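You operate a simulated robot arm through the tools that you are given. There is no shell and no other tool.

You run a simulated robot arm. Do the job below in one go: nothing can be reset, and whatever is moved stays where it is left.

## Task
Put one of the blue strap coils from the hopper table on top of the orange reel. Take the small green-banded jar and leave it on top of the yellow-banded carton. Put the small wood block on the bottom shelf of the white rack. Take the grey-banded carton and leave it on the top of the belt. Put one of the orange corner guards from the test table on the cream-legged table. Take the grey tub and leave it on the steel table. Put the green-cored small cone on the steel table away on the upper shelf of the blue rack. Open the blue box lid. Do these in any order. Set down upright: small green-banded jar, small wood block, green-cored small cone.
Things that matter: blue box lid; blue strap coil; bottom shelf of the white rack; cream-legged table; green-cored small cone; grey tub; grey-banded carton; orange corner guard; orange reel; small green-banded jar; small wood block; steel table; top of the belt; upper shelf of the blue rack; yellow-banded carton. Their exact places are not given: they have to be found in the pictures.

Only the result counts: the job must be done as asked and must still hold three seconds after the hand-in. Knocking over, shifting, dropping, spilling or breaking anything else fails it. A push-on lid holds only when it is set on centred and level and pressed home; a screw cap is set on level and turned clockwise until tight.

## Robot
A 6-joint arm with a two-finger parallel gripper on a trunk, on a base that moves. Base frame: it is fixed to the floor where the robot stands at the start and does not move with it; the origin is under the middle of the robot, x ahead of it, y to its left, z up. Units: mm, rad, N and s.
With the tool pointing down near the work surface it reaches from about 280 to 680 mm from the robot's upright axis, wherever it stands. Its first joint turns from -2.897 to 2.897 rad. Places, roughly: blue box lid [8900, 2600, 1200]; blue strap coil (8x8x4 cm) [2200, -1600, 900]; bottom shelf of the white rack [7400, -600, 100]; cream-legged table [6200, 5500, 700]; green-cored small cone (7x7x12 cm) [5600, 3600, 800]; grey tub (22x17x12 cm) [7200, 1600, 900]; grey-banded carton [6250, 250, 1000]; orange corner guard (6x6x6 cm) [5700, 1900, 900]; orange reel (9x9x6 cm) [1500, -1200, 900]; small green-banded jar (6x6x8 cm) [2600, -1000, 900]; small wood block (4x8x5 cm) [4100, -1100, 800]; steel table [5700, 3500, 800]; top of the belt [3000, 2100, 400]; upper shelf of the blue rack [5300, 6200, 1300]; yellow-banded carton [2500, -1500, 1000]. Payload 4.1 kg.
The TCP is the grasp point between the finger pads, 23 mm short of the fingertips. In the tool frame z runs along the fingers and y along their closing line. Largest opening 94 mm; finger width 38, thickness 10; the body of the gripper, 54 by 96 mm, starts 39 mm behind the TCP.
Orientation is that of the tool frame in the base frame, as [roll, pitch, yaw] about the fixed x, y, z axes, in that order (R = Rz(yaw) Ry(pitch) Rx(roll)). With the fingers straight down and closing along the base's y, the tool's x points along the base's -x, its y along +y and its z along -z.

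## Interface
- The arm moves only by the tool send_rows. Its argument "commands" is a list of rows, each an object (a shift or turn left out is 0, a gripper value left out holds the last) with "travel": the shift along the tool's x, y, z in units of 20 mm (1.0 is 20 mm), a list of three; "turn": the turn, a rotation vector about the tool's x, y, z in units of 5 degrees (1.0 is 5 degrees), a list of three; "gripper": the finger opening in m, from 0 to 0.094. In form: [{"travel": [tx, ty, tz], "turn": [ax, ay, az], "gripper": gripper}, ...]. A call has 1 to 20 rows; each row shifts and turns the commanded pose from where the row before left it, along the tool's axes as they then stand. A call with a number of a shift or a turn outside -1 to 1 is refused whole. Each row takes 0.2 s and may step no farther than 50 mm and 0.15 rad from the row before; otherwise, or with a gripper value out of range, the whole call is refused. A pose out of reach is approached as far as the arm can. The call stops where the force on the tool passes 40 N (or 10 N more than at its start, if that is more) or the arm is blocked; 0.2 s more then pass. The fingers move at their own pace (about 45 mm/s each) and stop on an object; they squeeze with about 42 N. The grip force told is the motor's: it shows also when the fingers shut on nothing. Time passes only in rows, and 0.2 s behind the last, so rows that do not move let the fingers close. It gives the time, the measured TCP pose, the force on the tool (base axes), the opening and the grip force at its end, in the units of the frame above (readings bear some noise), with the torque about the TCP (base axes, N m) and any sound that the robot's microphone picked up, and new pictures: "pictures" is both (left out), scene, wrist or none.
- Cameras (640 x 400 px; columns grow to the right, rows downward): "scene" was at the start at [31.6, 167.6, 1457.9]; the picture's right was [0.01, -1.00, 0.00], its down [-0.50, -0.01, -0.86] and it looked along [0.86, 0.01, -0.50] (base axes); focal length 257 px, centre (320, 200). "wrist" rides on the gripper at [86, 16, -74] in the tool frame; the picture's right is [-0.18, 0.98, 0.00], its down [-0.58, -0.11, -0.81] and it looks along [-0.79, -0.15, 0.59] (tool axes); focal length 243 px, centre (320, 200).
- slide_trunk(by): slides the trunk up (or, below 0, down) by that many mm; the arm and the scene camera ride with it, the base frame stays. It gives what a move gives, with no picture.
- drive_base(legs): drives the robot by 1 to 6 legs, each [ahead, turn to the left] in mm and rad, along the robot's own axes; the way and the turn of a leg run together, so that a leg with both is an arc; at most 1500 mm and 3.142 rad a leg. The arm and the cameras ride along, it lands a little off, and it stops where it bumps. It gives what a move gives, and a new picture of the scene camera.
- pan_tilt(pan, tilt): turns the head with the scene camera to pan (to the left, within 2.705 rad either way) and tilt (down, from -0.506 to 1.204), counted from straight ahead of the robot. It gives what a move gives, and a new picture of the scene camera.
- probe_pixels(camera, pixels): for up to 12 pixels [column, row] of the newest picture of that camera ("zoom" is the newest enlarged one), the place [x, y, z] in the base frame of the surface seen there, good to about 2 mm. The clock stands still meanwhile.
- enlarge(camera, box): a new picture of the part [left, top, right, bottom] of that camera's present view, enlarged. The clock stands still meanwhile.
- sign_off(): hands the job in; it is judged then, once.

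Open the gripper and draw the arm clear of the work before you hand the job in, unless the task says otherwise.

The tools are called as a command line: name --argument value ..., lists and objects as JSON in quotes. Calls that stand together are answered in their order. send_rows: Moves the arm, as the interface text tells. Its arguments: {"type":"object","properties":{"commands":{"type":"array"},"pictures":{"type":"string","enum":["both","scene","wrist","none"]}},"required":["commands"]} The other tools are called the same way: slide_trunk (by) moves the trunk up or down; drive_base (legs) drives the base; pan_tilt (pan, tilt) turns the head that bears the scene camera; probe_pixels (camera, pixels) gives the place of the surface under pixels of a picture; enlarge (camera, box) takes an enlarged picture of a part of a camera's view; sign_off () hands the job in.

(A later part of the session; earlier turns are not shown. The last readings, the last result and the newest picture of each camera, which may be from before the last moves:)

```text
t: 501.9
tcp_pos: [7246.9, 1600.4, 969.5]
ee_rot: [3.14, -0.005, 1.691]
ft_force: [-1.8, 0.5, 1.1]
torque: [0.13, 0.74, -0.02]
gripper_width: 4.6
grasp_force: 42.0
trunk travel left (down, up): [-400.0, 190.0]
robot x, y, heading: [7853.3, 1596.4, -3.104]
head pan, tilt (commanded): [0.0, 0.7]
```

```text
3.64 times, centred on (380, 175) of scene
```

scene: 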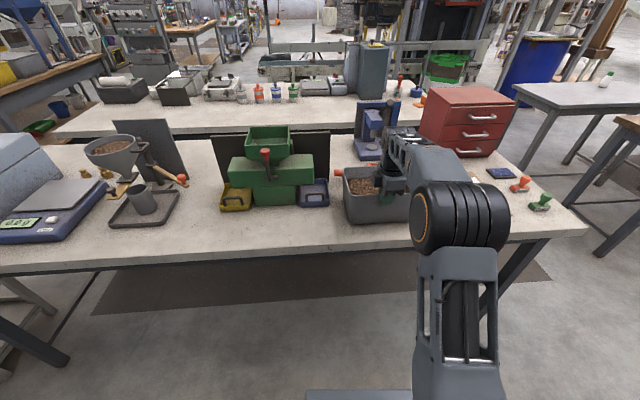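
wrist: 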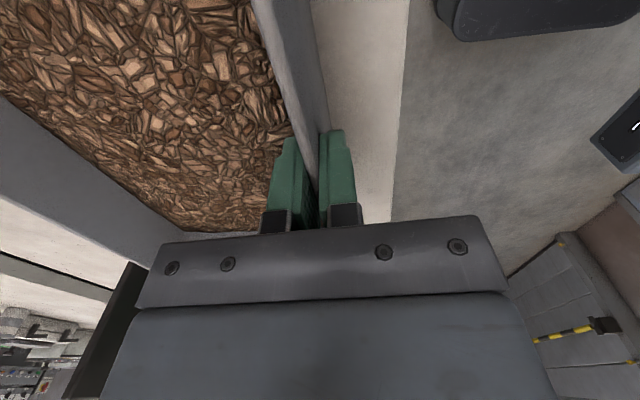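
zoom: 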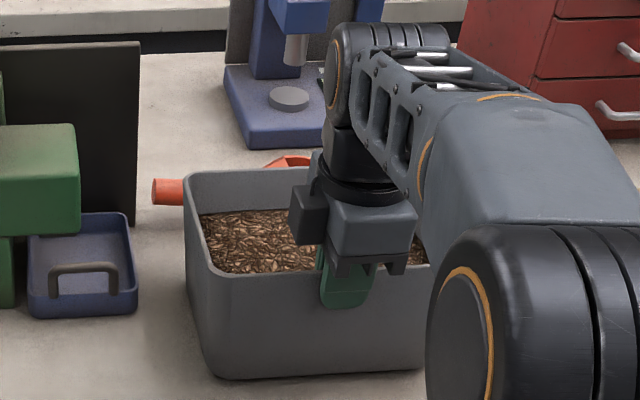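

The near rim rose to z≈978 with the gripper, so the grip holds; the far side may still rest on the table. I lift 10 mm more and compare near and far rim heights.

send_rows --commands '[{"travel": [0, 0, -0.25]}, {"travel": [0, 0, -0.25]}]' --pictures "both"

enlarge --camera "scene" --box '[320, 120, 440, 230]'

probe_pixels --camera "zoom" --pixels '[[200, 178], [250, 172], [290, 170], [187, 200], [190, 250], [220, 275], [280, 278], [310, 278], [400, 280], [215, 370], [300, 372], [400, 365]]'

```text
t: 502.5
tcp_pos: [7247.2, 1598.4, 979.9]
ee_rot: [3.139, -0.004, 1.688]
ft_force: [0.0, -0.3, -3.2]
torque: [0.0, -0.31, -0.02]
gripper_width: 4.7
grasp_force: 42.1
trunk travel left (down, up): [-400.0, 190.0]
robot x, y, heading: [7849.4, 1594.9, -3.101]
head pan, tilt (commanded): [0.0, 0.7]
```

scene: 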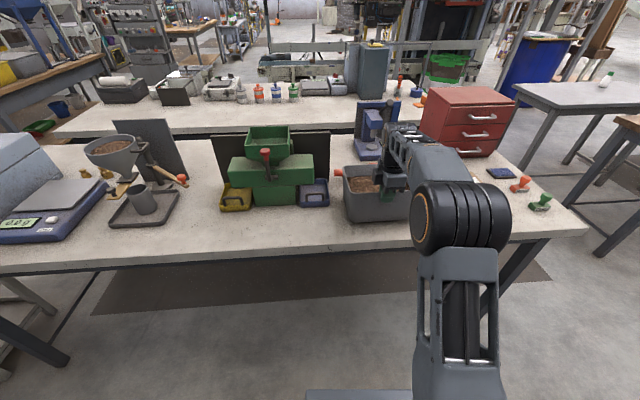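
wrist: 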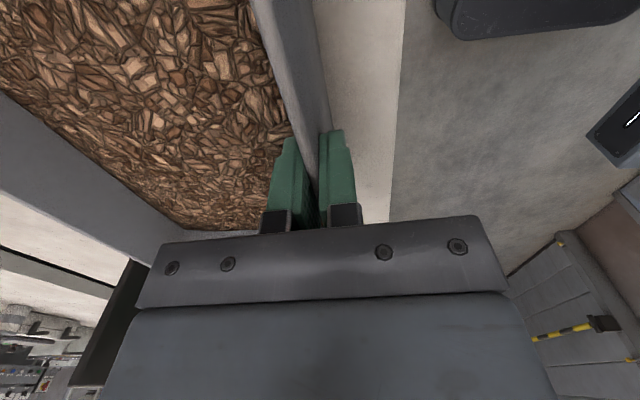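

```text
3.64 times, centred on (380, 175) of scene
```

zoom: 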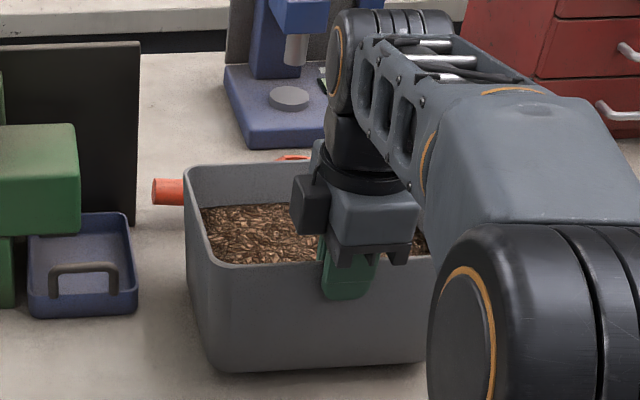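

```text
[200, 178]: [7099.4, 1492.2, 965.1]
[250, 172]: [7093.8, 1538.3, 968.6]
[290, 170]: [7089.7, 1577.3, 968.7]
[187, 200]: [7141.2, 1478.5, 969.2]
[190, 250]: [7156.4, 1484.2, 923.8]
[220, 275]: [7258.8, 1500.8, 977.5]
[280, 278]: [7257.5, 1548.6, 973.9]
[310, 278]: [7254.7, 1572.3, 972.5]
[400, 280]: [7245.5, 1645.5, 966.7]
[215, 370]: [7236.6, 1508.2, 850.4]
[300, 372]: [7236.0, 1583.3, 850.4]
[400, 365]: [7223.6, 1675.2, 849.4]
```

Force is now -3.2 N and the tub is tilted ~6° because the wall has draft. I level it by turning the tool about the wall line in small steps while lifting a little.

send_rows --commands '[{"travel": [0, 0, -0.1], "turn": [0.4, 0, 0]}, {"travel": [0, 0, -0.1], "turn": [0.4, 0, 0]}, {"travel": [0, 0, -0.1], "turn": [0.4, 0, 0]}]' --pictures "both"

enlarge --camera "scene" --box '[320, 120, 440, 230]'

probe_pixels --camera "zoom" --pixels '[[200, 174], [250, 168], [290, 166], [215, 262], [240, 265], [280, 266], [310, 266], [395, 262], [220, 368], [300, 370]]'

```text
t: 503.3
tcp_pos: [7247.1, 1598.8, 986.0]
ee_rot: [-3.036, -0.005, 1.69]
ft_force: [1.4, 0.2, -3.8]
torque: [0.01, -0.37, -0.01]
gripper_width: 4.8
grasp_force: 41.6
trunk travel left (down, up): [-400.0, 190.0]
robot x, y, heading: [7851.0, 1599.8, -3.106]
head pan, tilt (commanded): [0.0, 0.7]
```

scene: 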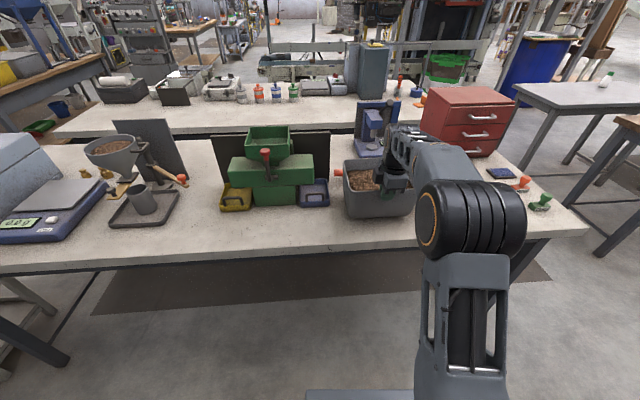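
wrist: 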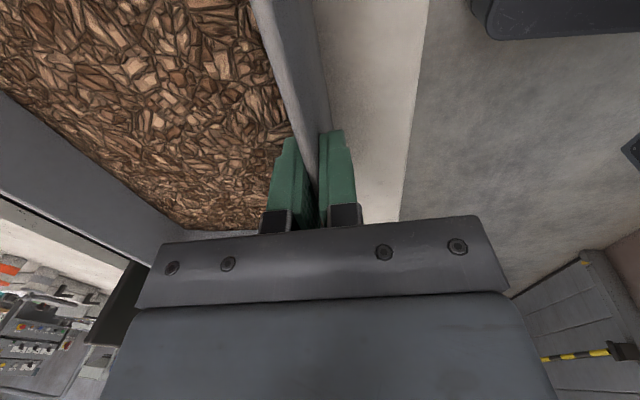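

```text
3.64 times, centred on (380, 175) of scene
```

zoom: 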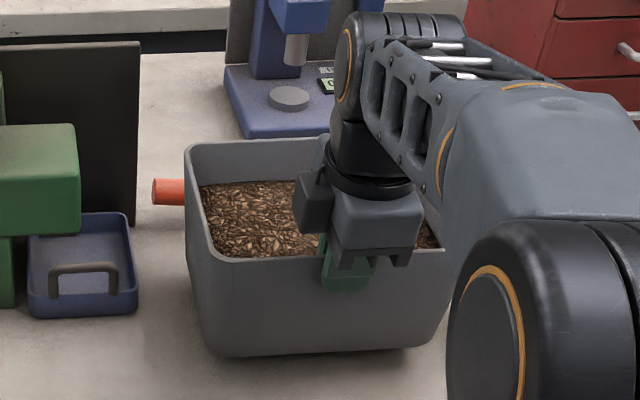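

```text
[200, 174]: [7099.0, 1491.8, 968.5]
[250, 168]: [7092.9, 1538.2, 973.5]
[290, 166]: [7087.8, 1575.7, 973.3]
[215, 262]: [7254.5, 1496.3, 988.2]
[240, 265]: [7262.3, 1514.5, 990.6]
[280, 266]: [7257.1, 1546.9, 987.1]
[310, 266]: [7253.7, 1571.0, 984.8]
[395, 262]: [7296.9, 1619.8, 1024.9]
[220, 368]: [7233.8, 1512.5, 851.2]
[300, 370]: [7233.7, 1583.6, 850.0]
```

The tub seems to be lifting off. I probe far rim (zoom y≈142), near rim (y≈258) and bottom edge.

probe_pixels --camera "zoom" --pixels '[[200, 147], [250, 143], [290, 141], [210, 252], [240, 258], [280, 260], [310, 260], [220, 350], [300, 352], [420, 345], [190, 165], [188, 220]]'

```text
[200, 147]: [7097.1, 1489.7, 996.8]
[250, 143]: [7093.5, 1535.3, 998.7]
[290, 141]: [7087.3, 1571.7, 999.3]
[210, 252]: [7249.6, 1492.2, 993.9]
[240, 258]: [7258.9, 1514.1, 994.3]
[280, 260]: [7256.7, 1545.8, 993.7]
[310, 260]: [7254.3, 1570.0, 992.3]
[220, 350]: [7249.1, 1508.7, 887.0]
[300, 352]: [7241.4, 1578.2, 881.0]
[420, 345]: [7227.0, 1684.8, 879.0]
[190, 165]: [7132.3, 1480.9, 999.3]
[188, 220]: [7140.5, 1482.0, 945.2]
```

The tub is off the table and level within 2° (near rim 994, far rim 999). I trim the level slightly and lift using the trunk.

send_rows --commands '[{"turn": [-0.15, 0, 0]}, {"turn": [-0.15, 0, 0]}]' --pictures "none"

slide_trunk --by 110

enlarge --camera "scene" --box '[300, 120, 460, 250]'

```text
t: 503.9
tcp_pos: [7245.8, 1598.0, 985.8]
ee_rot: [-3.063, -0.006, 1.689]
ft_force: [1.0, -0.2, -3.9]
torque: [0.03, -0.33, -0.01]
gripper_width: 4.8
grasp_force: 42.4
trunk travel left (down, up): [-400.0, 190.0]
robot x, y, heading: [7849.3, 1590.2, -3.103]
head pan, tilt (commanded): [0.0, 0.7]
```

```text
t: 505.3
tcp_pos: [7246.1, 1597.8, 1096.5]
ee_rot: [-3.062, -0.006, 1.69]
ft_force: [0.4, -0.2, -3.6]
torque: [0.04, -0.33, -0.02]
gripper_width: 4.8
grasp_force: 42.0
trunk travel left (down, up): [-510.0, 80.0]
robot x, y, heading: [7847.4, 1597.9, -3.105]
head pan, tilt (commanded): [0.0, 0.7]
```

```text
3.08 times, centred on (380, 185) of scene
```

zoom: 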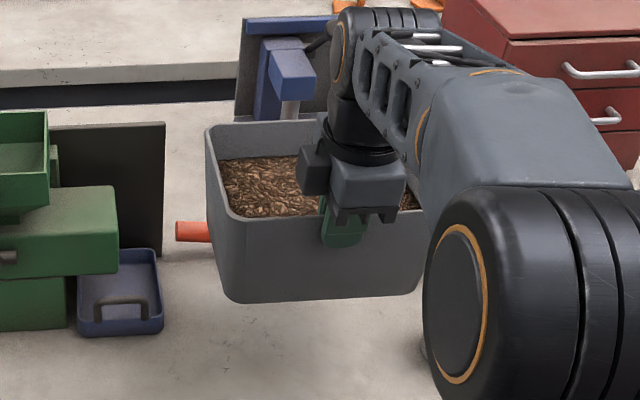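

The tub is held level. I back off and carry it around the table ends to the corridor south of the steel table, in stages.

drive_base --legs '[[-250, 0], [0, -1.6], [940, 0]]'

```text
t: 515.6
tcp_pos: [8135.3, 3154.7, 1096.2]
ee_rot: [-3.064, -0.005, 0.077]
ft_force: [0.1, 0.1, -4.2]
torque: [-0.35, 0.02, -0.02]
gripper_width: 4.9
grasp_force: 42.8
trunk travel left (down, up): [-510.0, 80.0]
robot x, y, heading: [8105.8, 2555.0, 1.567]
head pan, tilt (commanded): [0.0, 0.7]
```

scene: 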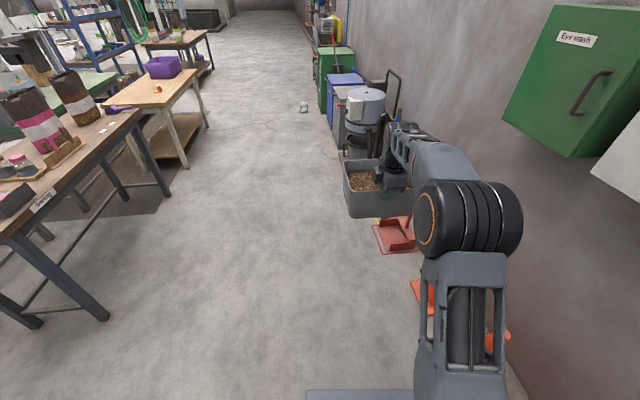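

Still held. I turn left to face -x and drive along the corridor.

drive_base --legs '[[0, 1.56], [1200, 0], [1100, 0]]'

```text
t: 530.8
tcp_pos: [5189.3, 2820.7, 1096.6]
ee_rot: [-3.063, -0.006, 1.549]
ft_force: [-0.2, 0.4, -4.9]
torque: [-0.05, -0.34, 0.0]
gripper_width: 4.8
grasp_force: 42.1
trunk travel left (down, up): [-510.0, 80.0]
robot x, y, heading: [5785.7, 2734.2, 3.036]
head pan, tilt (commanded): [0.0, 0.7]
```

scene: 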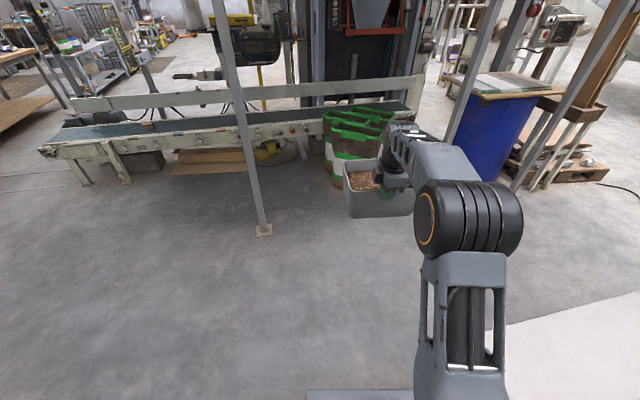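

The robot drifted close to the steel table (y=2734), so I first back up and re-approach farther away before turning toward it.

drive_base --legs '[[-700, 0], [0, 0.294], [754, 0], [0, -1.76]]'

```text
t: 543.6
tcp_pos: [5791.9, 3118.6, 1096.6]
ee_rot: [-3.063, -0.006, 0.059]
ft_force: [0.1, -0.1, -4.2]
torque: [-0.36, -0.04, 0.0]
gripper_width: 4.9
grasp_force: 42.2
trunk travel left (down, up): [-510.0, 80.0]
robot x, y, heading: [5753.5, 2516.7, 1.544]
head pan, tilt (commanded): [0.0, 0.7]
```

scene: 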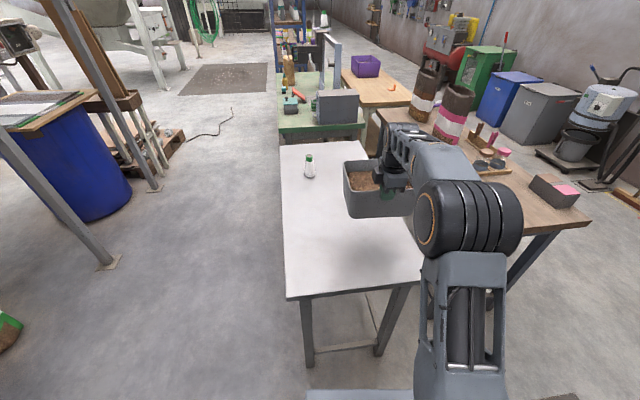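

The tub is above the steel table's right half. I probe the table's edges and the cone.

probe_pixels --camera "scene" --pixels '[[287, 295], [415, 272], [282, 148], [345, 143], [310, 170], [310, 175], [300, 230], [340, 250], [380, 240], [420, 265], [345, 152]]'

```text
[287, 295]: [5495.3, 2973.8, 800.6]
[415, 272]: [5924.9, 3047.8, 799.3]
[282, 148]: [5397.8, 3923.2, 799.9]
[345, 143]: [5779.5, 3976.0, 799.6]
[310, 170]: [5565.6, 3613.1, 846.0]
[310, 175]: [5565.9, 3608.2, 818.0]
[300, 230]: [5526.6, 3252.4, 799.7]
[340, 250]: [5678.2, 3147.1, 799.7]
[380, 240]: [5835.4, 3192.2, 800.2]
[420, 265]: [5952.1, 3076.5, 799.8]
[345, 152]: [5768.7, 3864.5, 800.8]
```

The table is free there. I shift the tub 45 mm left for margin and lower it with the trunk by 165 mm.

send_rows --commands '[{"travel": [-0.75, 0, 0]}, {"travel": [-0.75, 0, 0]}, {"travel": [-0.75, 0, 0]}]' --pictures "none"

slide_trunk --by -165

pan_tilt --pan 0.0 --tilt 0.8

```text
t: 544.4
tcp_pos: [5746.7, 3116.4, 1095.9]
ee_rot: [-3.064, -0.005, 0.057]
ft_force: [0.2, 0.7, -4.4]
torque: [-0.33, -0.02, 0.0]
gripper_width: 5.0
grasp_force: 42.4
trunk travel left (down, up): [-510.0, 80.0]
robot x, y, heading: [5752.9, 2518.0, 1.543]
head pan, tilt (commanded): [0.0, 0.7]
```

```text
t: 546.3
tcp_pos: [5746.6, 3116.1, 930.6]
ee_rot: [-3.064, -0.005, 0.057]
ft_force: [-0.3, -0.8, -3.6]
torque: [-0.36, -0.01, -0.01]
gripper_width: 4.7
grasp_force: 41.8
trunk travel left (down, up): [-345.0, 245.0]
robot x, y, heading: [5751.9, 2517.8, 1.55]
head pan, tilt (commanded): [0.0, 0.7]
```

```text
t: 546.9
tcp_pos: [5747.9, 3116.6, 930.7]
ee_rot: [-3.064, -0.005, 0.058]
ft_force: [-0.8, 0.0, -4.8]
torque: [-0.34, -0.04, 0.01]
gripper_width: 4.9
grasp_force: 42.1
trunk travel left (down, up): [-345.0, 245.0]
robot x, y, heading: [5752.4, 2517.0, 1.545]
head pan, tilt (commanded): [0.0, 0.799]
```

scene: 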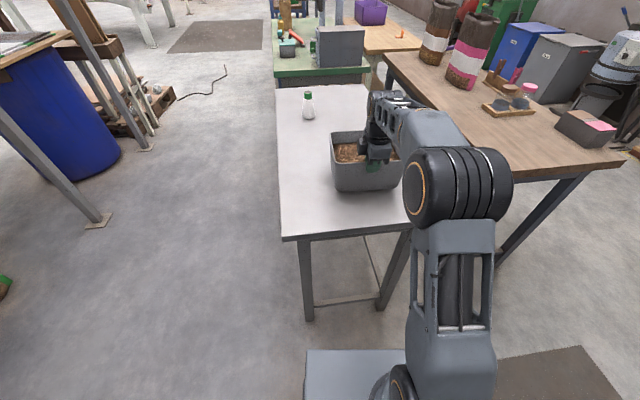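

I lower in small steps, watching the force.

send_rows --commands '[{"travel": [0, 0, 0.2]}, {"travel": [0, 0, 0.2]}, {"travel": [0, 0, 0.2]}]' --pictures "none"

```text
t: 547.7
tcp_pos: [5748.5, 3117.3, 919.8]
ee_rot: [-3.063, -0.005, 0.057]
ft_force: [-0.1, 0.5, -4.4]
torque: [-0.4, 0.0, 0.06]
gripper_width: 4.7
grasp_force: 42.0
trunk travel left (down, up): [-345.0, 245.0]
robot x, y, heading: [5753.4, 2515.4, 1.545]
head pan, tilt (commanded): [0.0, 0.799]
```

send_rows --commands '[{"travel": [0, 0, 0.1]}, {"travel": [0, 0, 0.1]}, {"travel": [0, 0, 0.1]}]' --pictures "none"

```text
t: 548.5
tcp_pos: [5749.8, 3117.1, 913.5]
ee_rot: [-3.065, -0.005, 0.059]
ft_force: [-0.4, -0.8, -4.8]
torque: [-0.36, 0.0, -0.04]
gripper_width: 4.7
grasp_force: 42.1
trunk travel left (down, up): [-345.0, 245.0]
robot x, y, heading: [5751.9, 2516.2, 1.547]
head pan, tilt (commanded): [0.0, 0.799]
```

send_rows --commands '[{"travel": [0, 0, 0.1]}, {"travel": [0, 0, 0.1]}]' --pictures "none"

```text
t: 549.1
tcp_pos: [5747.8, 3117.7, 911.7]
ee_rot: [-3.06, -0.006, 0.058]
ft_force: [2.0, -2.7, 7.3]
torque: [-0.52, -0.12, -0.01]
gripper_width: 5.0
grasp_force: 41.7
trunk travel left (down, up): [-345.0, 245.0]
robot x, y, heading: [5752.1, 2517.4, 1.555]
head pan, tilt (commanded): [0.0, 0.799]
```

Contact is made (7 N). I check the tub's level before release.

enlarge --camera "scene" --box '[310, 110, 430, 210]'

probe_pixels --camera "zoom" --pixels '[[125, 135], [180, 130], [140, 280], [200, 282], [250, 283], [120, 160], [150, 400], [160, 420], [300, 415], [400, 410]]'

```text
4.00 times, centred on (370, 160) of scene
```

zoom: 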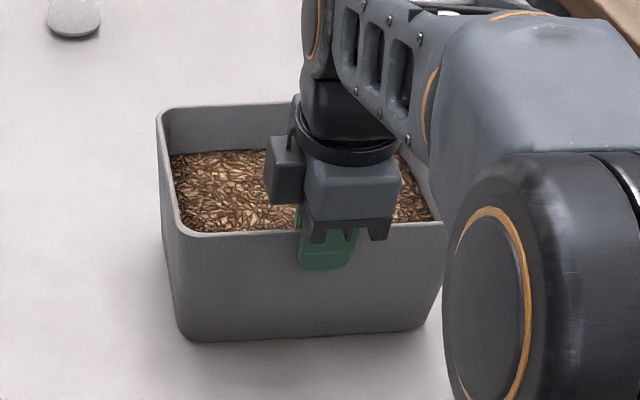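

```text
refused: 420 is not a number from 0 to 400
```

probe_pixels --camera "zoom" --pixels '[[180, 108], [230, 106], [270, 105], [200, 234], [250, 233], [400, 226], [160, 120], [165, 150], [200, 330], [300, 330], [400, 322]]'

```text
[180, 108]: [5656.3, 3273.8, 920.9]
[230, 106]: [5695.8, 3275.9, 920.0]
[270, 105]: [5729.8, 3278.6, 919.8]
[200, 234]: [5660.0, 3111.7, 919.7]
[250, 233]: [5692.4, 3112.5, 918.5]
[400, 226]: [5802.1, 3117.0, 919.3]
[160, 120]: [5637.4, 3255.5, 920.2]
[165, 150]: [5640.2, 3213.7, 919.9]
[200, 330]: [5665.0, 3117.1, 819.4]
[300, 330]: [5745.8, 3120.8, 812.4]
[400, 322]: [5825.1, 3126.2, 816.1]
```

The tub is level on the table (rim 919-920 all round). I open and lift the fingers out.

send_rows --commands '[{"gripper": 0.04}, {"gripper": 0.04}, {"gripper": 0.04}, {"gripper": 0.04}, {"travel": [0, 0, -0.5]}, {"travel": [0, 0, -1]}, {"travel": [0, 0, -1]}, {"travel": [0, 0, -1]}, {"travel": [0, 0, -1]}, {"travel": [0, 0, -1]}, {"travel": [0, 0, -1]}]' --pictures "both"

```text
t: 551.5
tcp_pos: [5748.6, 3106.3, 1040.0]
ee_rot: [-3.063, -0.006, 0.057]
ft_force: [-0.1, 0.8, 0.4]
torque: [0.05, -0.02, 0.01]
gripper_width: 39.9
grasp_force: 0.0
trunk travel left (down, up): [-345.0, 245.0]
robot x, y, heading: [5754.9, 2516.2, 1.548]
head pan, tilt (commanded): [0.0, 0.799]
```

scene: 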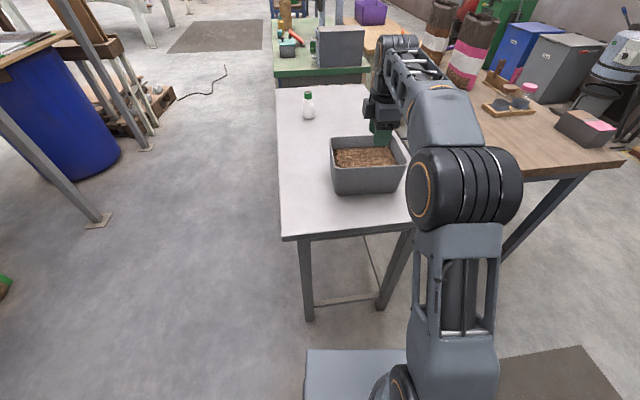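
wrist: 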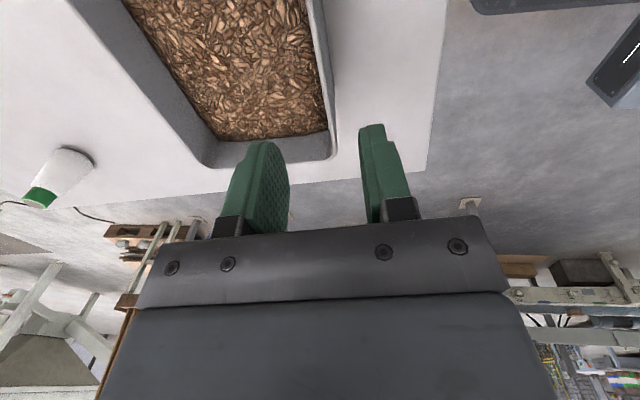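

The tub is placed. Now the cone: I re-point the tool forward (rotate -90°, remove the 4.5° roll), then drive to the aisle left of the steel table.

send_rows --commands '[{"turn": [-0.45, 0, 0], "gripper": 0.085}, {"turn": [-0.45, 0, 0]}, {"travel": [0, 0, -1]}, {"turn": [0, 0, -1]}, {"turn": [0, 0, -1]}, {"turn": [0, 0, -1]}, {"turn": [0, 0, -1]}, {"turn": [0, 0, -1]}, {"turn": [0, 0, -1]}, {"turn": [0, 0, -1]}, {"turn": [0, 0, -1]}, {"turn": [0, 0, -1]}, {"turn": [0, 0, -1]}, {"turn": [0, 0, -1]}, {"turn": [0, 0, -1]}, {"turn": [0, 0, -1]}, {"turn": [0, 0, -1]}, {"turn": [0, 0, -1]}, {"turn": [0, 0, -1]}]' --pictures "none"

drive_base --legs '[[0, 1.59], [850, 0], [0, -1.57], [1000, 0]]'

```text
t: 555.5
tcp_pos: [5747.0, 3107.7, 1059.0]
ee_rot: [3.137, -0.003, 1.454]
ft_force: [-0.4, 0.6, 0.3]
torque: [-0.03, -0.02, -0.01]
gripper_width: 85.0
grasp_force: 0.0
trunk travel left (down, up): [-345.0, 245.0]
robot x, y, heading: [5753.6, 2515.8, 1.545]
head pan, tilt (commanded): [0.0, 0.799]
```

```text
t: 572.6
tcp_pos: [4932.5, 4133.4, 1057.9]
ee_rot: [3.135, -0.001, 1.455]
ft_force: [0.3, 0.3, 0.1]
torque: [-0.01, -0.01, 0.04]
gripper_width: 85.1
grasp_force: 0.1
trunk travel left (down, up): [-345.0, 245.0]
robot x, y, heading: [4934.8, 3543.6, 1.547]
head pan, tilt (commanded): [0.0, 0.799]
```

scene: 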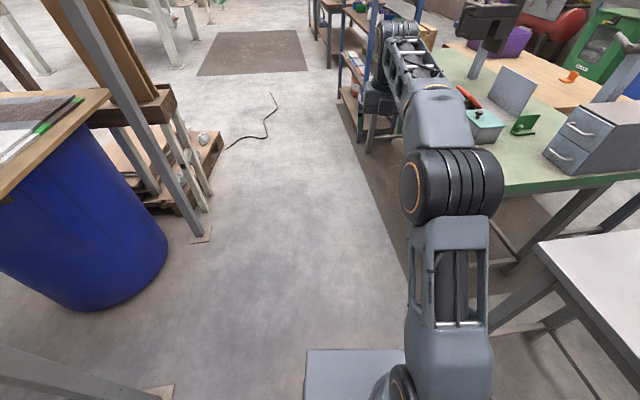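

I turn right to face the steel table's cone.

drive_base --legs '[[0, -1.55]]'

send_rows --commands '[{"turn": [0, 1, 0]}, {"turn": [0, 1, 0]}, {"turn": [0, 1, 0]}, {"turn": [0, 1, 0]}, {"turn": [0, 1, 0]}, {"turn": [0, 1, 0]}, {"turn": [0, 1, 0]}, {"turn": [0, 1, 0]}, {"turn": [0, 1, 0]}, {"turn": [0, 1, 0]}, {"turn": [0, 1, 0]}, {"turn": [0, 1, 0]}, {"turn": [0, 1, 0]}, {"turn": [0, 1, 0]}]' --pictures "both"

```text
t: 576.7
tcp_pos: [5526.5, 3576.7, 1059.6]
ee_rot: [3.136, -0.003, -0.069]
ft_force: [-0.3, -0.6, 0.1]
torque: [0.0, -0.04, -0.01]
gripper_width: 85.1
grasp_force: 0.0
trunk travel left (down, up): [-345.0, 245.0]
robot x, y, heading: [4937.6, 3542.8, 0.029]
head pan, tilt (commanded): [0.0, 0.799]
```

scene: 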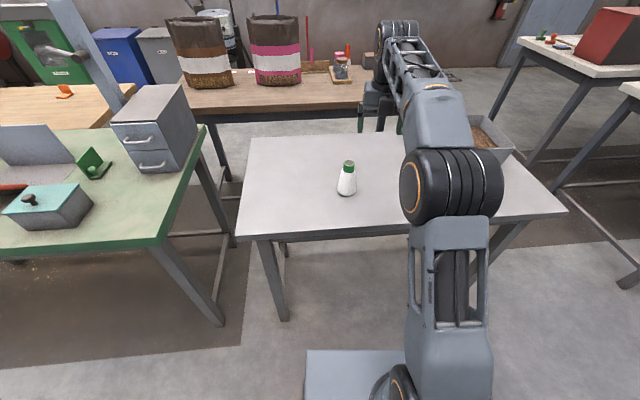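

```text
t: 579.7
tcp_pos: [5526.3, 3574.9, 1057.1]
ee_rot: [3.135, -1.223, -0.061]
ft_force: [0.2, 1.4, -0.1]
torque: [-0.03, 0.02, 0.01]
gripper_width: 85.1
grasp_force: 0.1
trunk travel left (down, up): [-345.0, 245.0]
robot x, y, heading: [4940.6, 3543.4, 0.022]
head pan, tilt (commanded): [0.0, 0.799]
```

scene: 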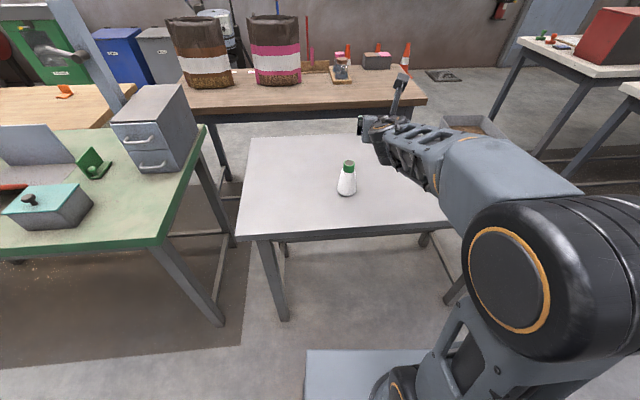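
wrist: 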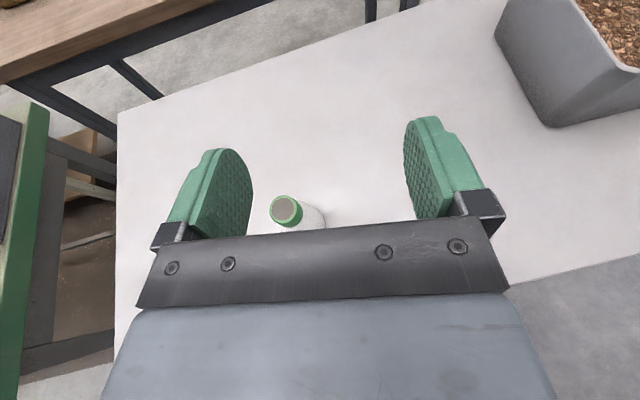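

I enlarge the cone and probe its shape.

enlarge --camera "scene" --box '[325, 150, 370, 205]'

probe_pixels --camera "scene" --pixels '[[348, 162], [347, 168], [347, 176], [347, 184], [346, 191], [341, 188], [354, 188], [343, 175], [351, 175], [348, 164]]'

```text
7.27 times, centred on (348, 178) of scene
```

zoom: 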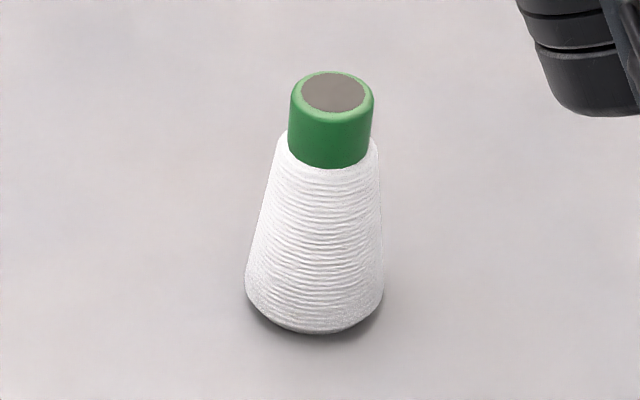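

```text
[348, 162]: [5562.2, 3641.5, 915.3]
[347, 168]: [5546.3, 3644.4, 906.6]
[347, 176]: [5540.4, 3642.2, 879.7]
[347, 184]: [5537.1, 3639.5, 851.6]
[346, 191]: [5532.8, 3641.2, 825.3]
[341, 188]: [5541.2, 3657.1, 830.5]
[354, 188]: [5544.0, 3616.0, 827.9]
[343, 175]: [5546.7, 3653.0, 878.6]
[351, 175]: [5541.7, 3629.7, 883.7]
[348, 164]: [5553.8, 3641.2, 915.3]
```

Cone centre is (5563,3639), top z=915, base radius ~34. I move back and down to a pre-grasp pose in front of it.

send_rows --commands '[{"travel": [-0.3, -0.663, -0.828]}, {"travel": [-0.3, -0.663, -0.828]}, {"travel": [-0.3, -0.663, -0.828]}, {"travel": [-0.3, -0.663, -0.828]}, {"travel": [-0.3, -0.663, -0.828]}, {"travel": [-0.987, 0, 0.358]}, {"travel": [-0.987, 0, 0.358]}, {"travel": [-0.987, 0, 0.358]}, {"travel": [-0.987, 0, 0.358]}, {"travel": [-0.987, 0, 0.358]}, {"travel": [-0.987, 0, 0.358]}, {"travel": [-0.987, 0, 0.358]}, {"travel": [-0.987, 0, 0.358]}]' --pictures "both"

```text
t: 582.5
tcp_pos: [5444.3, 3649.1, 890.1]
ee_rot: [3.13, -1.223, -0.058]
ft_force: [-0.6, 0.3, 0.4]
torque: [-0.01, -0.05, -0.02]
gripper_width: 85.0
grasp_force: 0.1
trunk travel left (down, up): [-345.0, 245.0]
robot x, y, heading: [4938.5, 3541.8, 0.027]
head pan, tilt (commanded): [0.0, 0.799]
```

scene: 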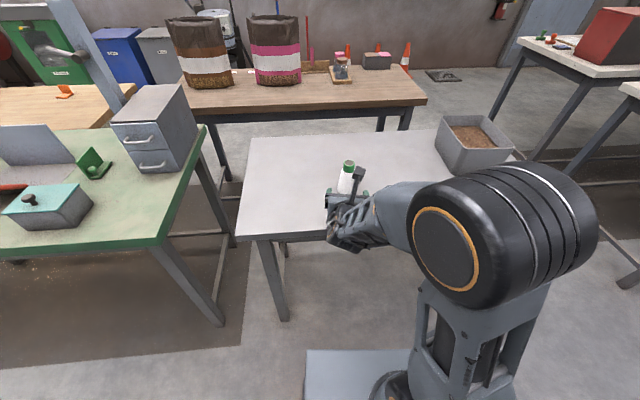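
wrist: 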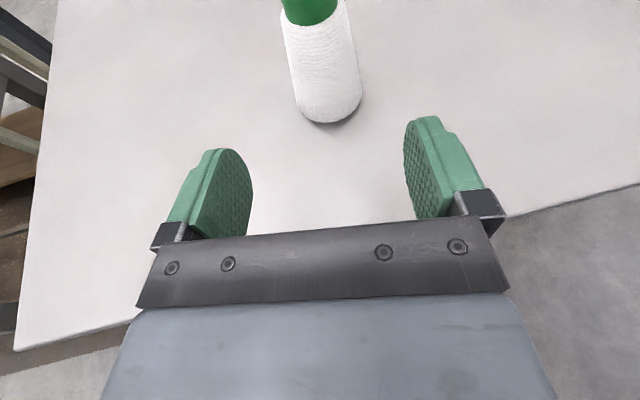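

I verify the cone's lateral centre from this view.

probe_pixels --camera "wrist" --pixels '[[331, 118], [300, 95], [357, 90], [328, 80], [296, 75], [351, 70], [325, 50], [345, 45], [292, 50]]'

```text
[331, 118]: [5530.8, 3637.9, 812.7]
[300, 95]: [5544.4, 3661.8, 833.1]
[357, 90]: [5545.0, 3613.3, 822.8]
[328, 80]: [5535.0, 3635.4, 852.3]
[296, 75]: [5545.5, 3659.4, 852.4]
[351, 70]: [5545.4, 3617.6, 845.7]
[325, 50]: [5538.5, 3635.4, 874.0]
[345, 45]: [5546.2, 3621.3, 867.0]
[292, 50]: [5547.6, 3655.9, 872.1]
```

Centred within a few mm. I advance 120 mm along the tool axis onto the cone.

send_rows --commands '[{"travel": [-0.01, 0.029, 0.855]}, {"travel": [-0.01, 0.029, 0.855]}, {"travel": [-0.01, 0.029, 0.855]}, {"travel": [-0.01, 0.029, 0.855]}, {"travel": [-0.01, 0.029, 0.855]}, {"travel": [-0.01, 0.029, 0.855]}, {"travel": [-0.01, 0.029, 0.855]}]' --pictures "wrist"

```text
t: 584.1
tcp_pos: [5555.2, 3635.4, 848.5]
ee_rot: [3.127, -1.224, -0.054]
ft_force: [0.3, -0.7, 0.2]
torque: [0.0, 0.05, -0.03]
gripper_width: 85.0
grasp_force: 0.2
trunk travel left (down, up): [-345.0, 245.0]
robot x, y, heading: [4937.5, 3542.4, 0.029]
head pan, tilt (commanded): [0.0, 0.799]
```

wrist: 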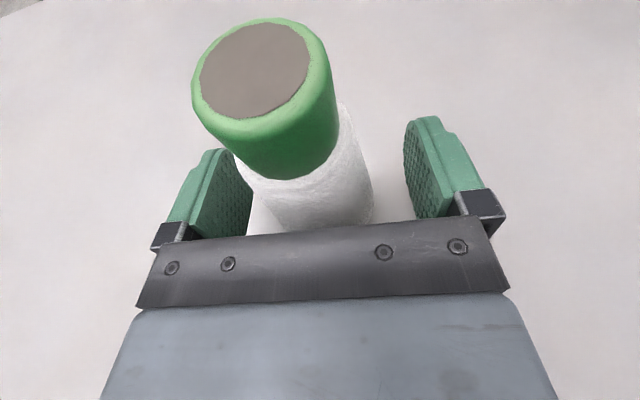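

I shift 2 mm left and close on the cone.

send_rows --commands '[{"travel": [0, -0.12, 0]}, {"gripper": 0.04}, {"gripper": 0.04}, {"gripper": 0.04}, {"gripper": 0.04}]' --pictures "wrist"

```text
t: 585.3
tcp_pos: [5555.5, 3637.8, 847.8]
ee_rot: [3.125, -1.223, -0.056]
ft_force: [1.1, 1.1, 0.4]
torque: [0.01, -0.07, 0.02]
gripper_width: 56.3
grasp_force: 42.4
trunk travel left (down, up): [-345.0, 245.0]
robot x, y, heading: [4934.4, 3540.1, 0.024]
head pan, tilt (commanded): [0.0, 0.799]
```

wrist: 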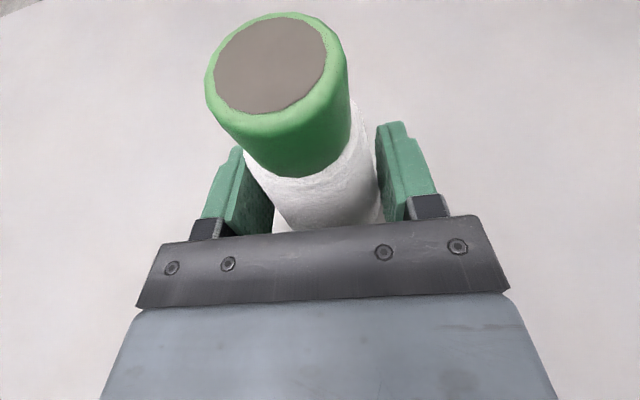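

Gripped (56 mm). I lift it 140 mm and check.

send_rows --commands '[{"travel": [0.47, 0, -0.17]}, {"travel": [0.94, 0, -0.341]}, {"travel": [0.94, 0, -0.341]}, {"travel": [0.94, 0, -0.341]}, {"travel": [0.94, 0, -0.341]}, {"travel": [0.94, 0, -0.341]}, {"travel": [0.94, 0, -0.341]}, {"travel": [0.94, 0, -0.341]}]' --pictures "both"

```text
t: 587.1
tcp_pos: [5557.8, 3639.7, 997.6]
ee_rot: [3.128, -1.222, -0.053]
ft_force: [-1.2, 0.2, -2.0]
torque: [0.01, 0.02, -0.01]
gripper_width: 56.3
grasp_force: 42.1
trunk travel left (down, up): [-345.0, 245.0]
robot x, y, heading: [4938.6, 3540.6, 0.028]
head pan, tilt (commanded): [0.0, 0.799]
```

scene: 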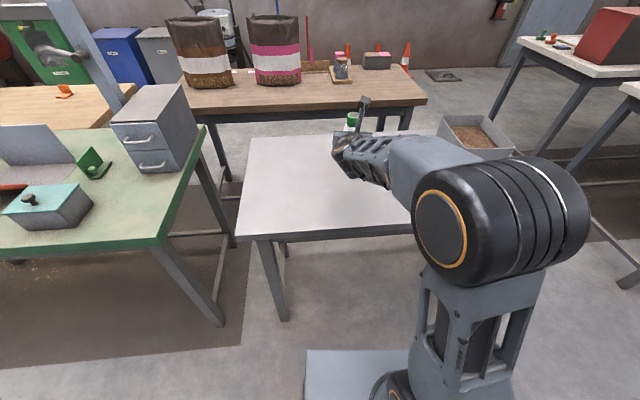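
wrist: 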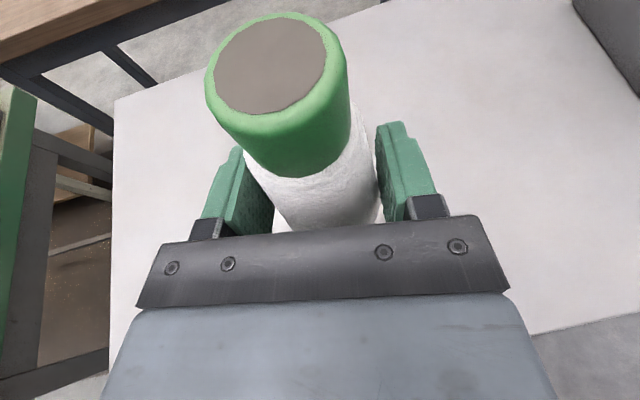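

The cone is held upright. I turn left to face up the aisle and inspect the way to the blue rack.

drive_base --legs '[[0, 1.54]]'

pan_tilt --pan 0.15 --tilt 0.45

```text
t: 591.3
tcp_pos: [4848.6, 4162.8, 998.6]
ee_rot: [3.126, -1.222, 1.505]
ft_force: [0.2, -0.2, -1.8]
torque: [-0.02, 0.01, -0.02]
gripper_width: 56.2
grasp_force: 41.9
trunk travel left (down, up): [-345.0, 245.0]
robot x, y, heading: [4941.0, 3540.3, 1.587]
head pan, tilt (commanded): [0.0, 0.799]
```

scene: 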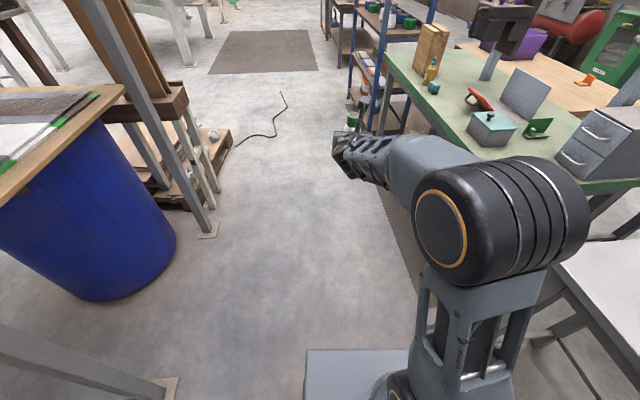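

```text
t: 592.1
tcp_pos: [4846.9, 4163.6, 997.9]
ee_rot: [3.125, -1.221, 1.505]
ft_force: [0.5, 0.4, -1.4]
torque: [-0.04, 0.04, 0.0]
gripper_width: 56.3
grasp_force: 42.1
trunk travel left (down, up): [-345.0, 245.0]
robot x, y, heading: [4937.2, 3543.3, 1.582]
head pan, tilt (commanded): [0.15, 0.45]
```

scene: 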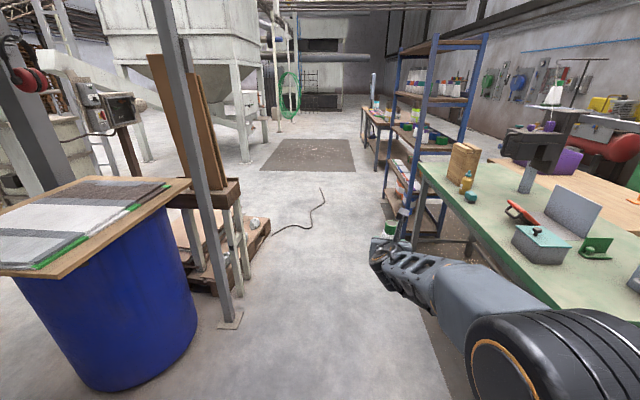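

probe_pixels --camera "scene" --pixels '[[230, 322], [255, 235], [265, 225], [320, 210], [405, 215], [388, 190], [362, 165], [445, 235], [190, 330], [420, 165], [430, 95], [300, 190]]'

enlarge --camera "scene" --box '[340, 20, 500, 260]'

```text
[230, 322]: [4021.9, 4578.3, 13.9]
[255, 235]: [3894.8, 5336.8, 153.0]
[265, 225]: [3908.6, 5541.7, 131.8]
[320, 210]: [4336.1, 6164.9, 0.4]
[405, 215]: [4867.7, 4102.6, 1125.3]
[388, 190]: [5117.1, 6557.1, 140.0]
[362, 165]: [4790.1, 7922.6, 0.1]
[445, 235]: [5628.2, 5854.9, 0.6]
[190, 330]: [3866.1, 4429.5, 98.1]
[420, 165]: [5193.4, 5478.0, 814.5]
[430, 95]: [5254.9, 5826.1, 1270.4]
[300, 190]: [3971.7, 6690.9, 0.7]
```

```text
1.67 times, centred on (420, 140) of scene
```

zoom: 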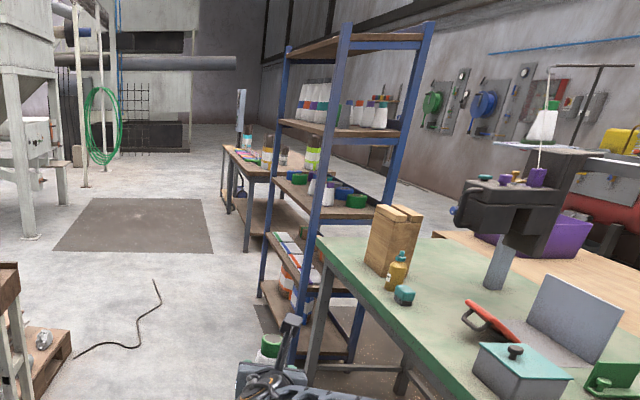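

The aisle is clear between x≈4050 and the rack's side at x≈5130. I retract the arm to a short radius, then drive up the aisle to y≈6150.

send_rows --commands '[{"travel": [-0.3, 0, -0.9]}, {"travel": [-0.3, 0, -0.9]}, {"travel": [-0.3, 0, -0.9]}, {"travel": [-0.3, 0, -0.9]}, {"travel": [-0.3, 0, -0.9]}, {"travel": [-0.3, 0, -0.9]}, {"travel": [-0.3, 0, -0.9]}]' --pictures "none"

drive_base --legs '[[0, 0.22], [1450, 0], [0, -0.22], [1150, 0]]'

pan_tilt --pan -1.2 --tilt 0.3

```text
t: 593.7
tcp_pos: [4836.5, 4029.6, 1002.1]
ee_rot: [3.128, -1.224, 1.504]
ft_force: [-0.4, 0.4, -1.3]
torque: [0.01, -0.01, 0.0]
gripper_width: 56.1
grasp_force: 42.0
trunk travel left (down, up): [-345.0, 245.0]
robot x, y, heading: [4934.4, 3541.3, 1.583]
head pan, tilt (commanded): [0.15, 0.45]
```

```text
t: 607.8
tcp_pos: [4492.6, 6558.5, 1003.8]
ee_rot: [3.127, -1.221, 1.513]
ft_force: [-0.5, -0.7, -1.5]
torque: [0.01, -0.01, -0.01]
gripper_width: 55.8
grasp_force: 41.9
trunk travel left (down, up): [-345.0, 245.0]
robot x, y, heading: [4596.0, 6073.2, 1.588]
head pan, tilt (commanded): [0.15, 0.45]
```

scene: 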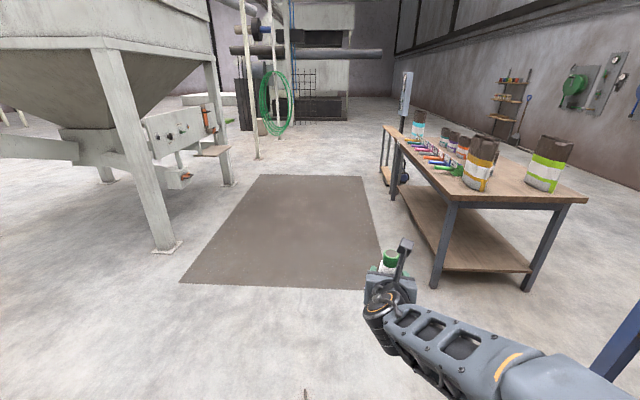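

```text
t: 609.3
tcp_pos: [4493.2, 6558.6, 1002.7]
ee_rot: [3.126, -1.223, 1.511]
ft_force: [-0.3, -0.5, -1.5]
torque: [-0.02, 0.02, -0.01]
gripper_width: 55.9
grasp_force: 42.1
trunk travel left (down, up): [-345.0, 245.0]
robot x, y, heading: [4597.1, 6071.2, 1.592]
head pan, tilt (commanded): [-1.201, 0.3]
```

scene: 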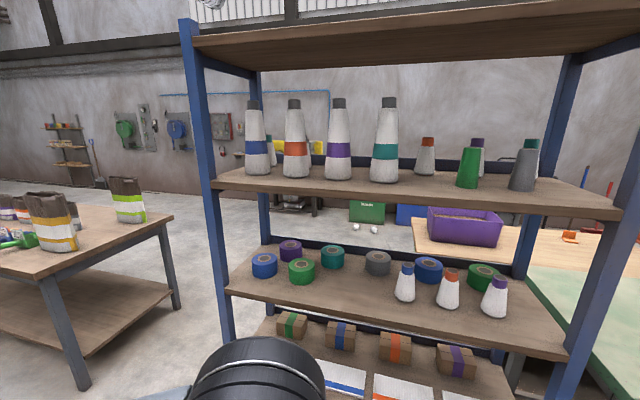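

The upper shelf is well visible. I enlarge it and probe positions for a free spot, e.g. around (425,187).

enlarge --camera "scene" --box '[340, 90, 580, 230]'

probe_pixels --camera "scene" --pixels '[[425, 192], [425, 186], [425, 180], [385, 178], [467, 183], [425, 170], [400, 186], [445, 188], [500, 195], [350, 183], [425, 12], [520, 188]]'

```text
2.67 times, centred on (460, 160) of scene
```

zoom: 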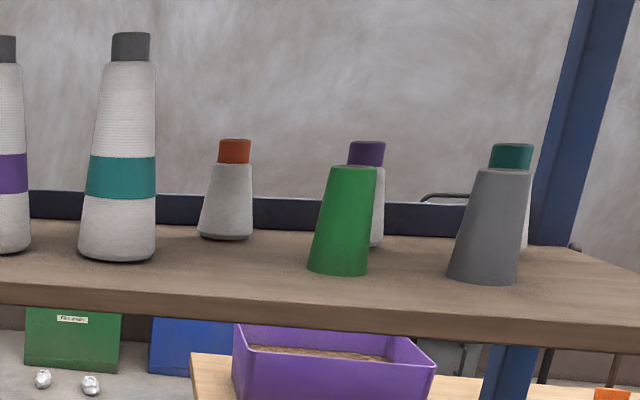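

```text
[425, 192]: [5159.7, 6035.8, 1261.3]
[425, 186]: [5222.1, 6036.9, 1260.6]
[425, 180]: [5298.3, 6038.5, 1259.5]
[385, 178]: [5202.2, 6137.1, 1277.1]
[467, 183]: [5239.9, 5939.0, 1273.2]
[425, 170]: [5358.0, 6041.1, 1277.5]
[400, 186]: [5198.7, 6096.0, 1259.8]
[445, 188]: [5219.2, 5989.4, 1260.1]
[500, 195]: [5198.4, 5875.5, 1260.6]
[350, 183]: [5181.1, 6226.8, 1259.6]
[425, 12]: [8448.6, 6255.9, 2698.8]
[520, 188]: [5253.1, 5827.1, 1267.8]
```

A free spot exists between the teal-banded tall cone and the green cone at about (5208,6034), shelf z=1260. I check the floor (cable) around the robot before turning.

pan_tilt --pan 0.5 --tilt 1.0

pan_tilt --pan 1.8 --tilt 1.0

```text
t: 611.0
tcp_pos: [4492.1, 6558.6, 1002.2]
ee_rot: [3.125, -1.222, 1.511]
ft_force: [-0.4, 0.0, -2.6]
torque: [0.01, -0.03, 0.01]
gripper_width: 56.0
grasp_force: 41.6
trunk travel left (down, up): [-345.0, 245.0]
robot x, y, heading: [4599.5, 6070.9, 1.591]
head pan, tilt (commanded): [0.499, 1.0]
```

scene: 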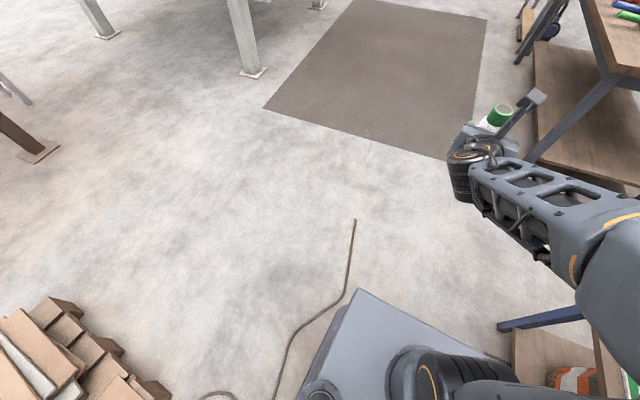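

```text
t: 612.5
tcp_pos: [4493.3, 6559.3, 1001.9]
ee_rot: [3.124, -1.222, 1.511]
ft_force: [-0.2, -0.2, -1.9]
torque: [0.02, 0.03, 0.01]
gripper_width: 55.7
grasp_force: 42.1
trunk travel left (down, up): [-345.0, 245.0]
robot x, y, heading: [4600.9, 6072.6, 1.593]
head pan, tilt (commanded): [1.799, 1.0]
```

scene: 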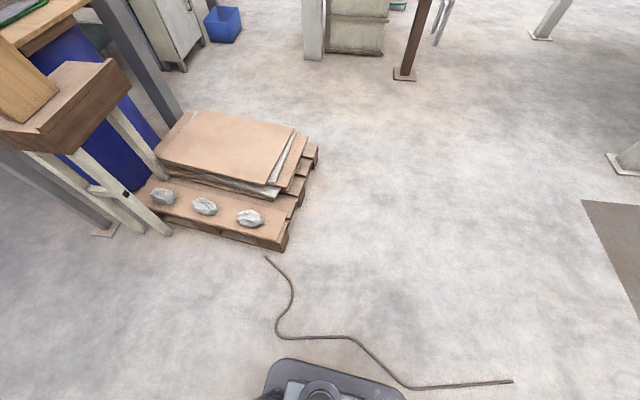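

A cable lies along the robot's left side, so I back up 290 mm first and turn toward the rack from there.

drive_base --legs '[[-290, 0], [0, -1.22]]'

slide_trunk --by 240

pan_tilt --pan 0.0 --tilt 0.35

```text
t: 617.6
tcp_pos: [5033.5, 6040.3, 1001.4]
ee_rot: [3.126, -1.221, 0.271]
ft_force: [0.0, -0.3, -2.3]
torque: [0.05, -0.01, -0.02]
gripper_width: 56.0
grasp_force: 42.5
trunk travel left (down, up): [-345.0, 245.0]
robot x, y, heading: [4607.0, 5781.5, 0.356]
head pan, tilt (commanded): [1.799, 1.0]
```

scene: 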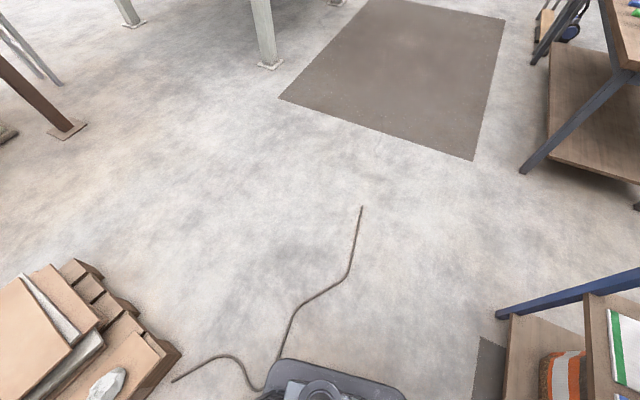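

```text
t: 620.1
tcp_pos: [5032.9, 6040.3, 1242.9]
ee_rot: [3.126, -1.223, 0.273]
ft_force: [1.3, -0.1, -2.1]
torque: [-0.02, 0.03, -0.02]
gripper_width: 55.4
grasp_force: 42.3
trunk travel left (down, up): [-585.0, 5.0]
robot x, y, heading: [4604.3, 5783.7, 0.351]
head pan, tilt (commanded): [1.799, 1.0]
```

```text
t: 621.9
tcp_pos: [5031.8, 6039.5, 1242.3]
ee_rot: [3.126, -1.222, 0.27]
ft_force: [-0.1, 0.3, -3.0]
torque: [0.04, 0.02, 0.01]
gripper_width: 56.0
grasp_force: 41.5
trunk travel left (down, up): [-585.0, 5.0]
robot x, y, heading: [4604.3, 5779.5, 0.35]
head pan, tilt (commanded): [0.0, 0.351]
```

scene: 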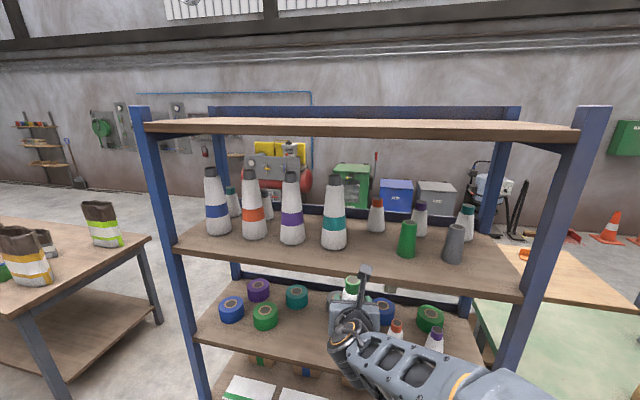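

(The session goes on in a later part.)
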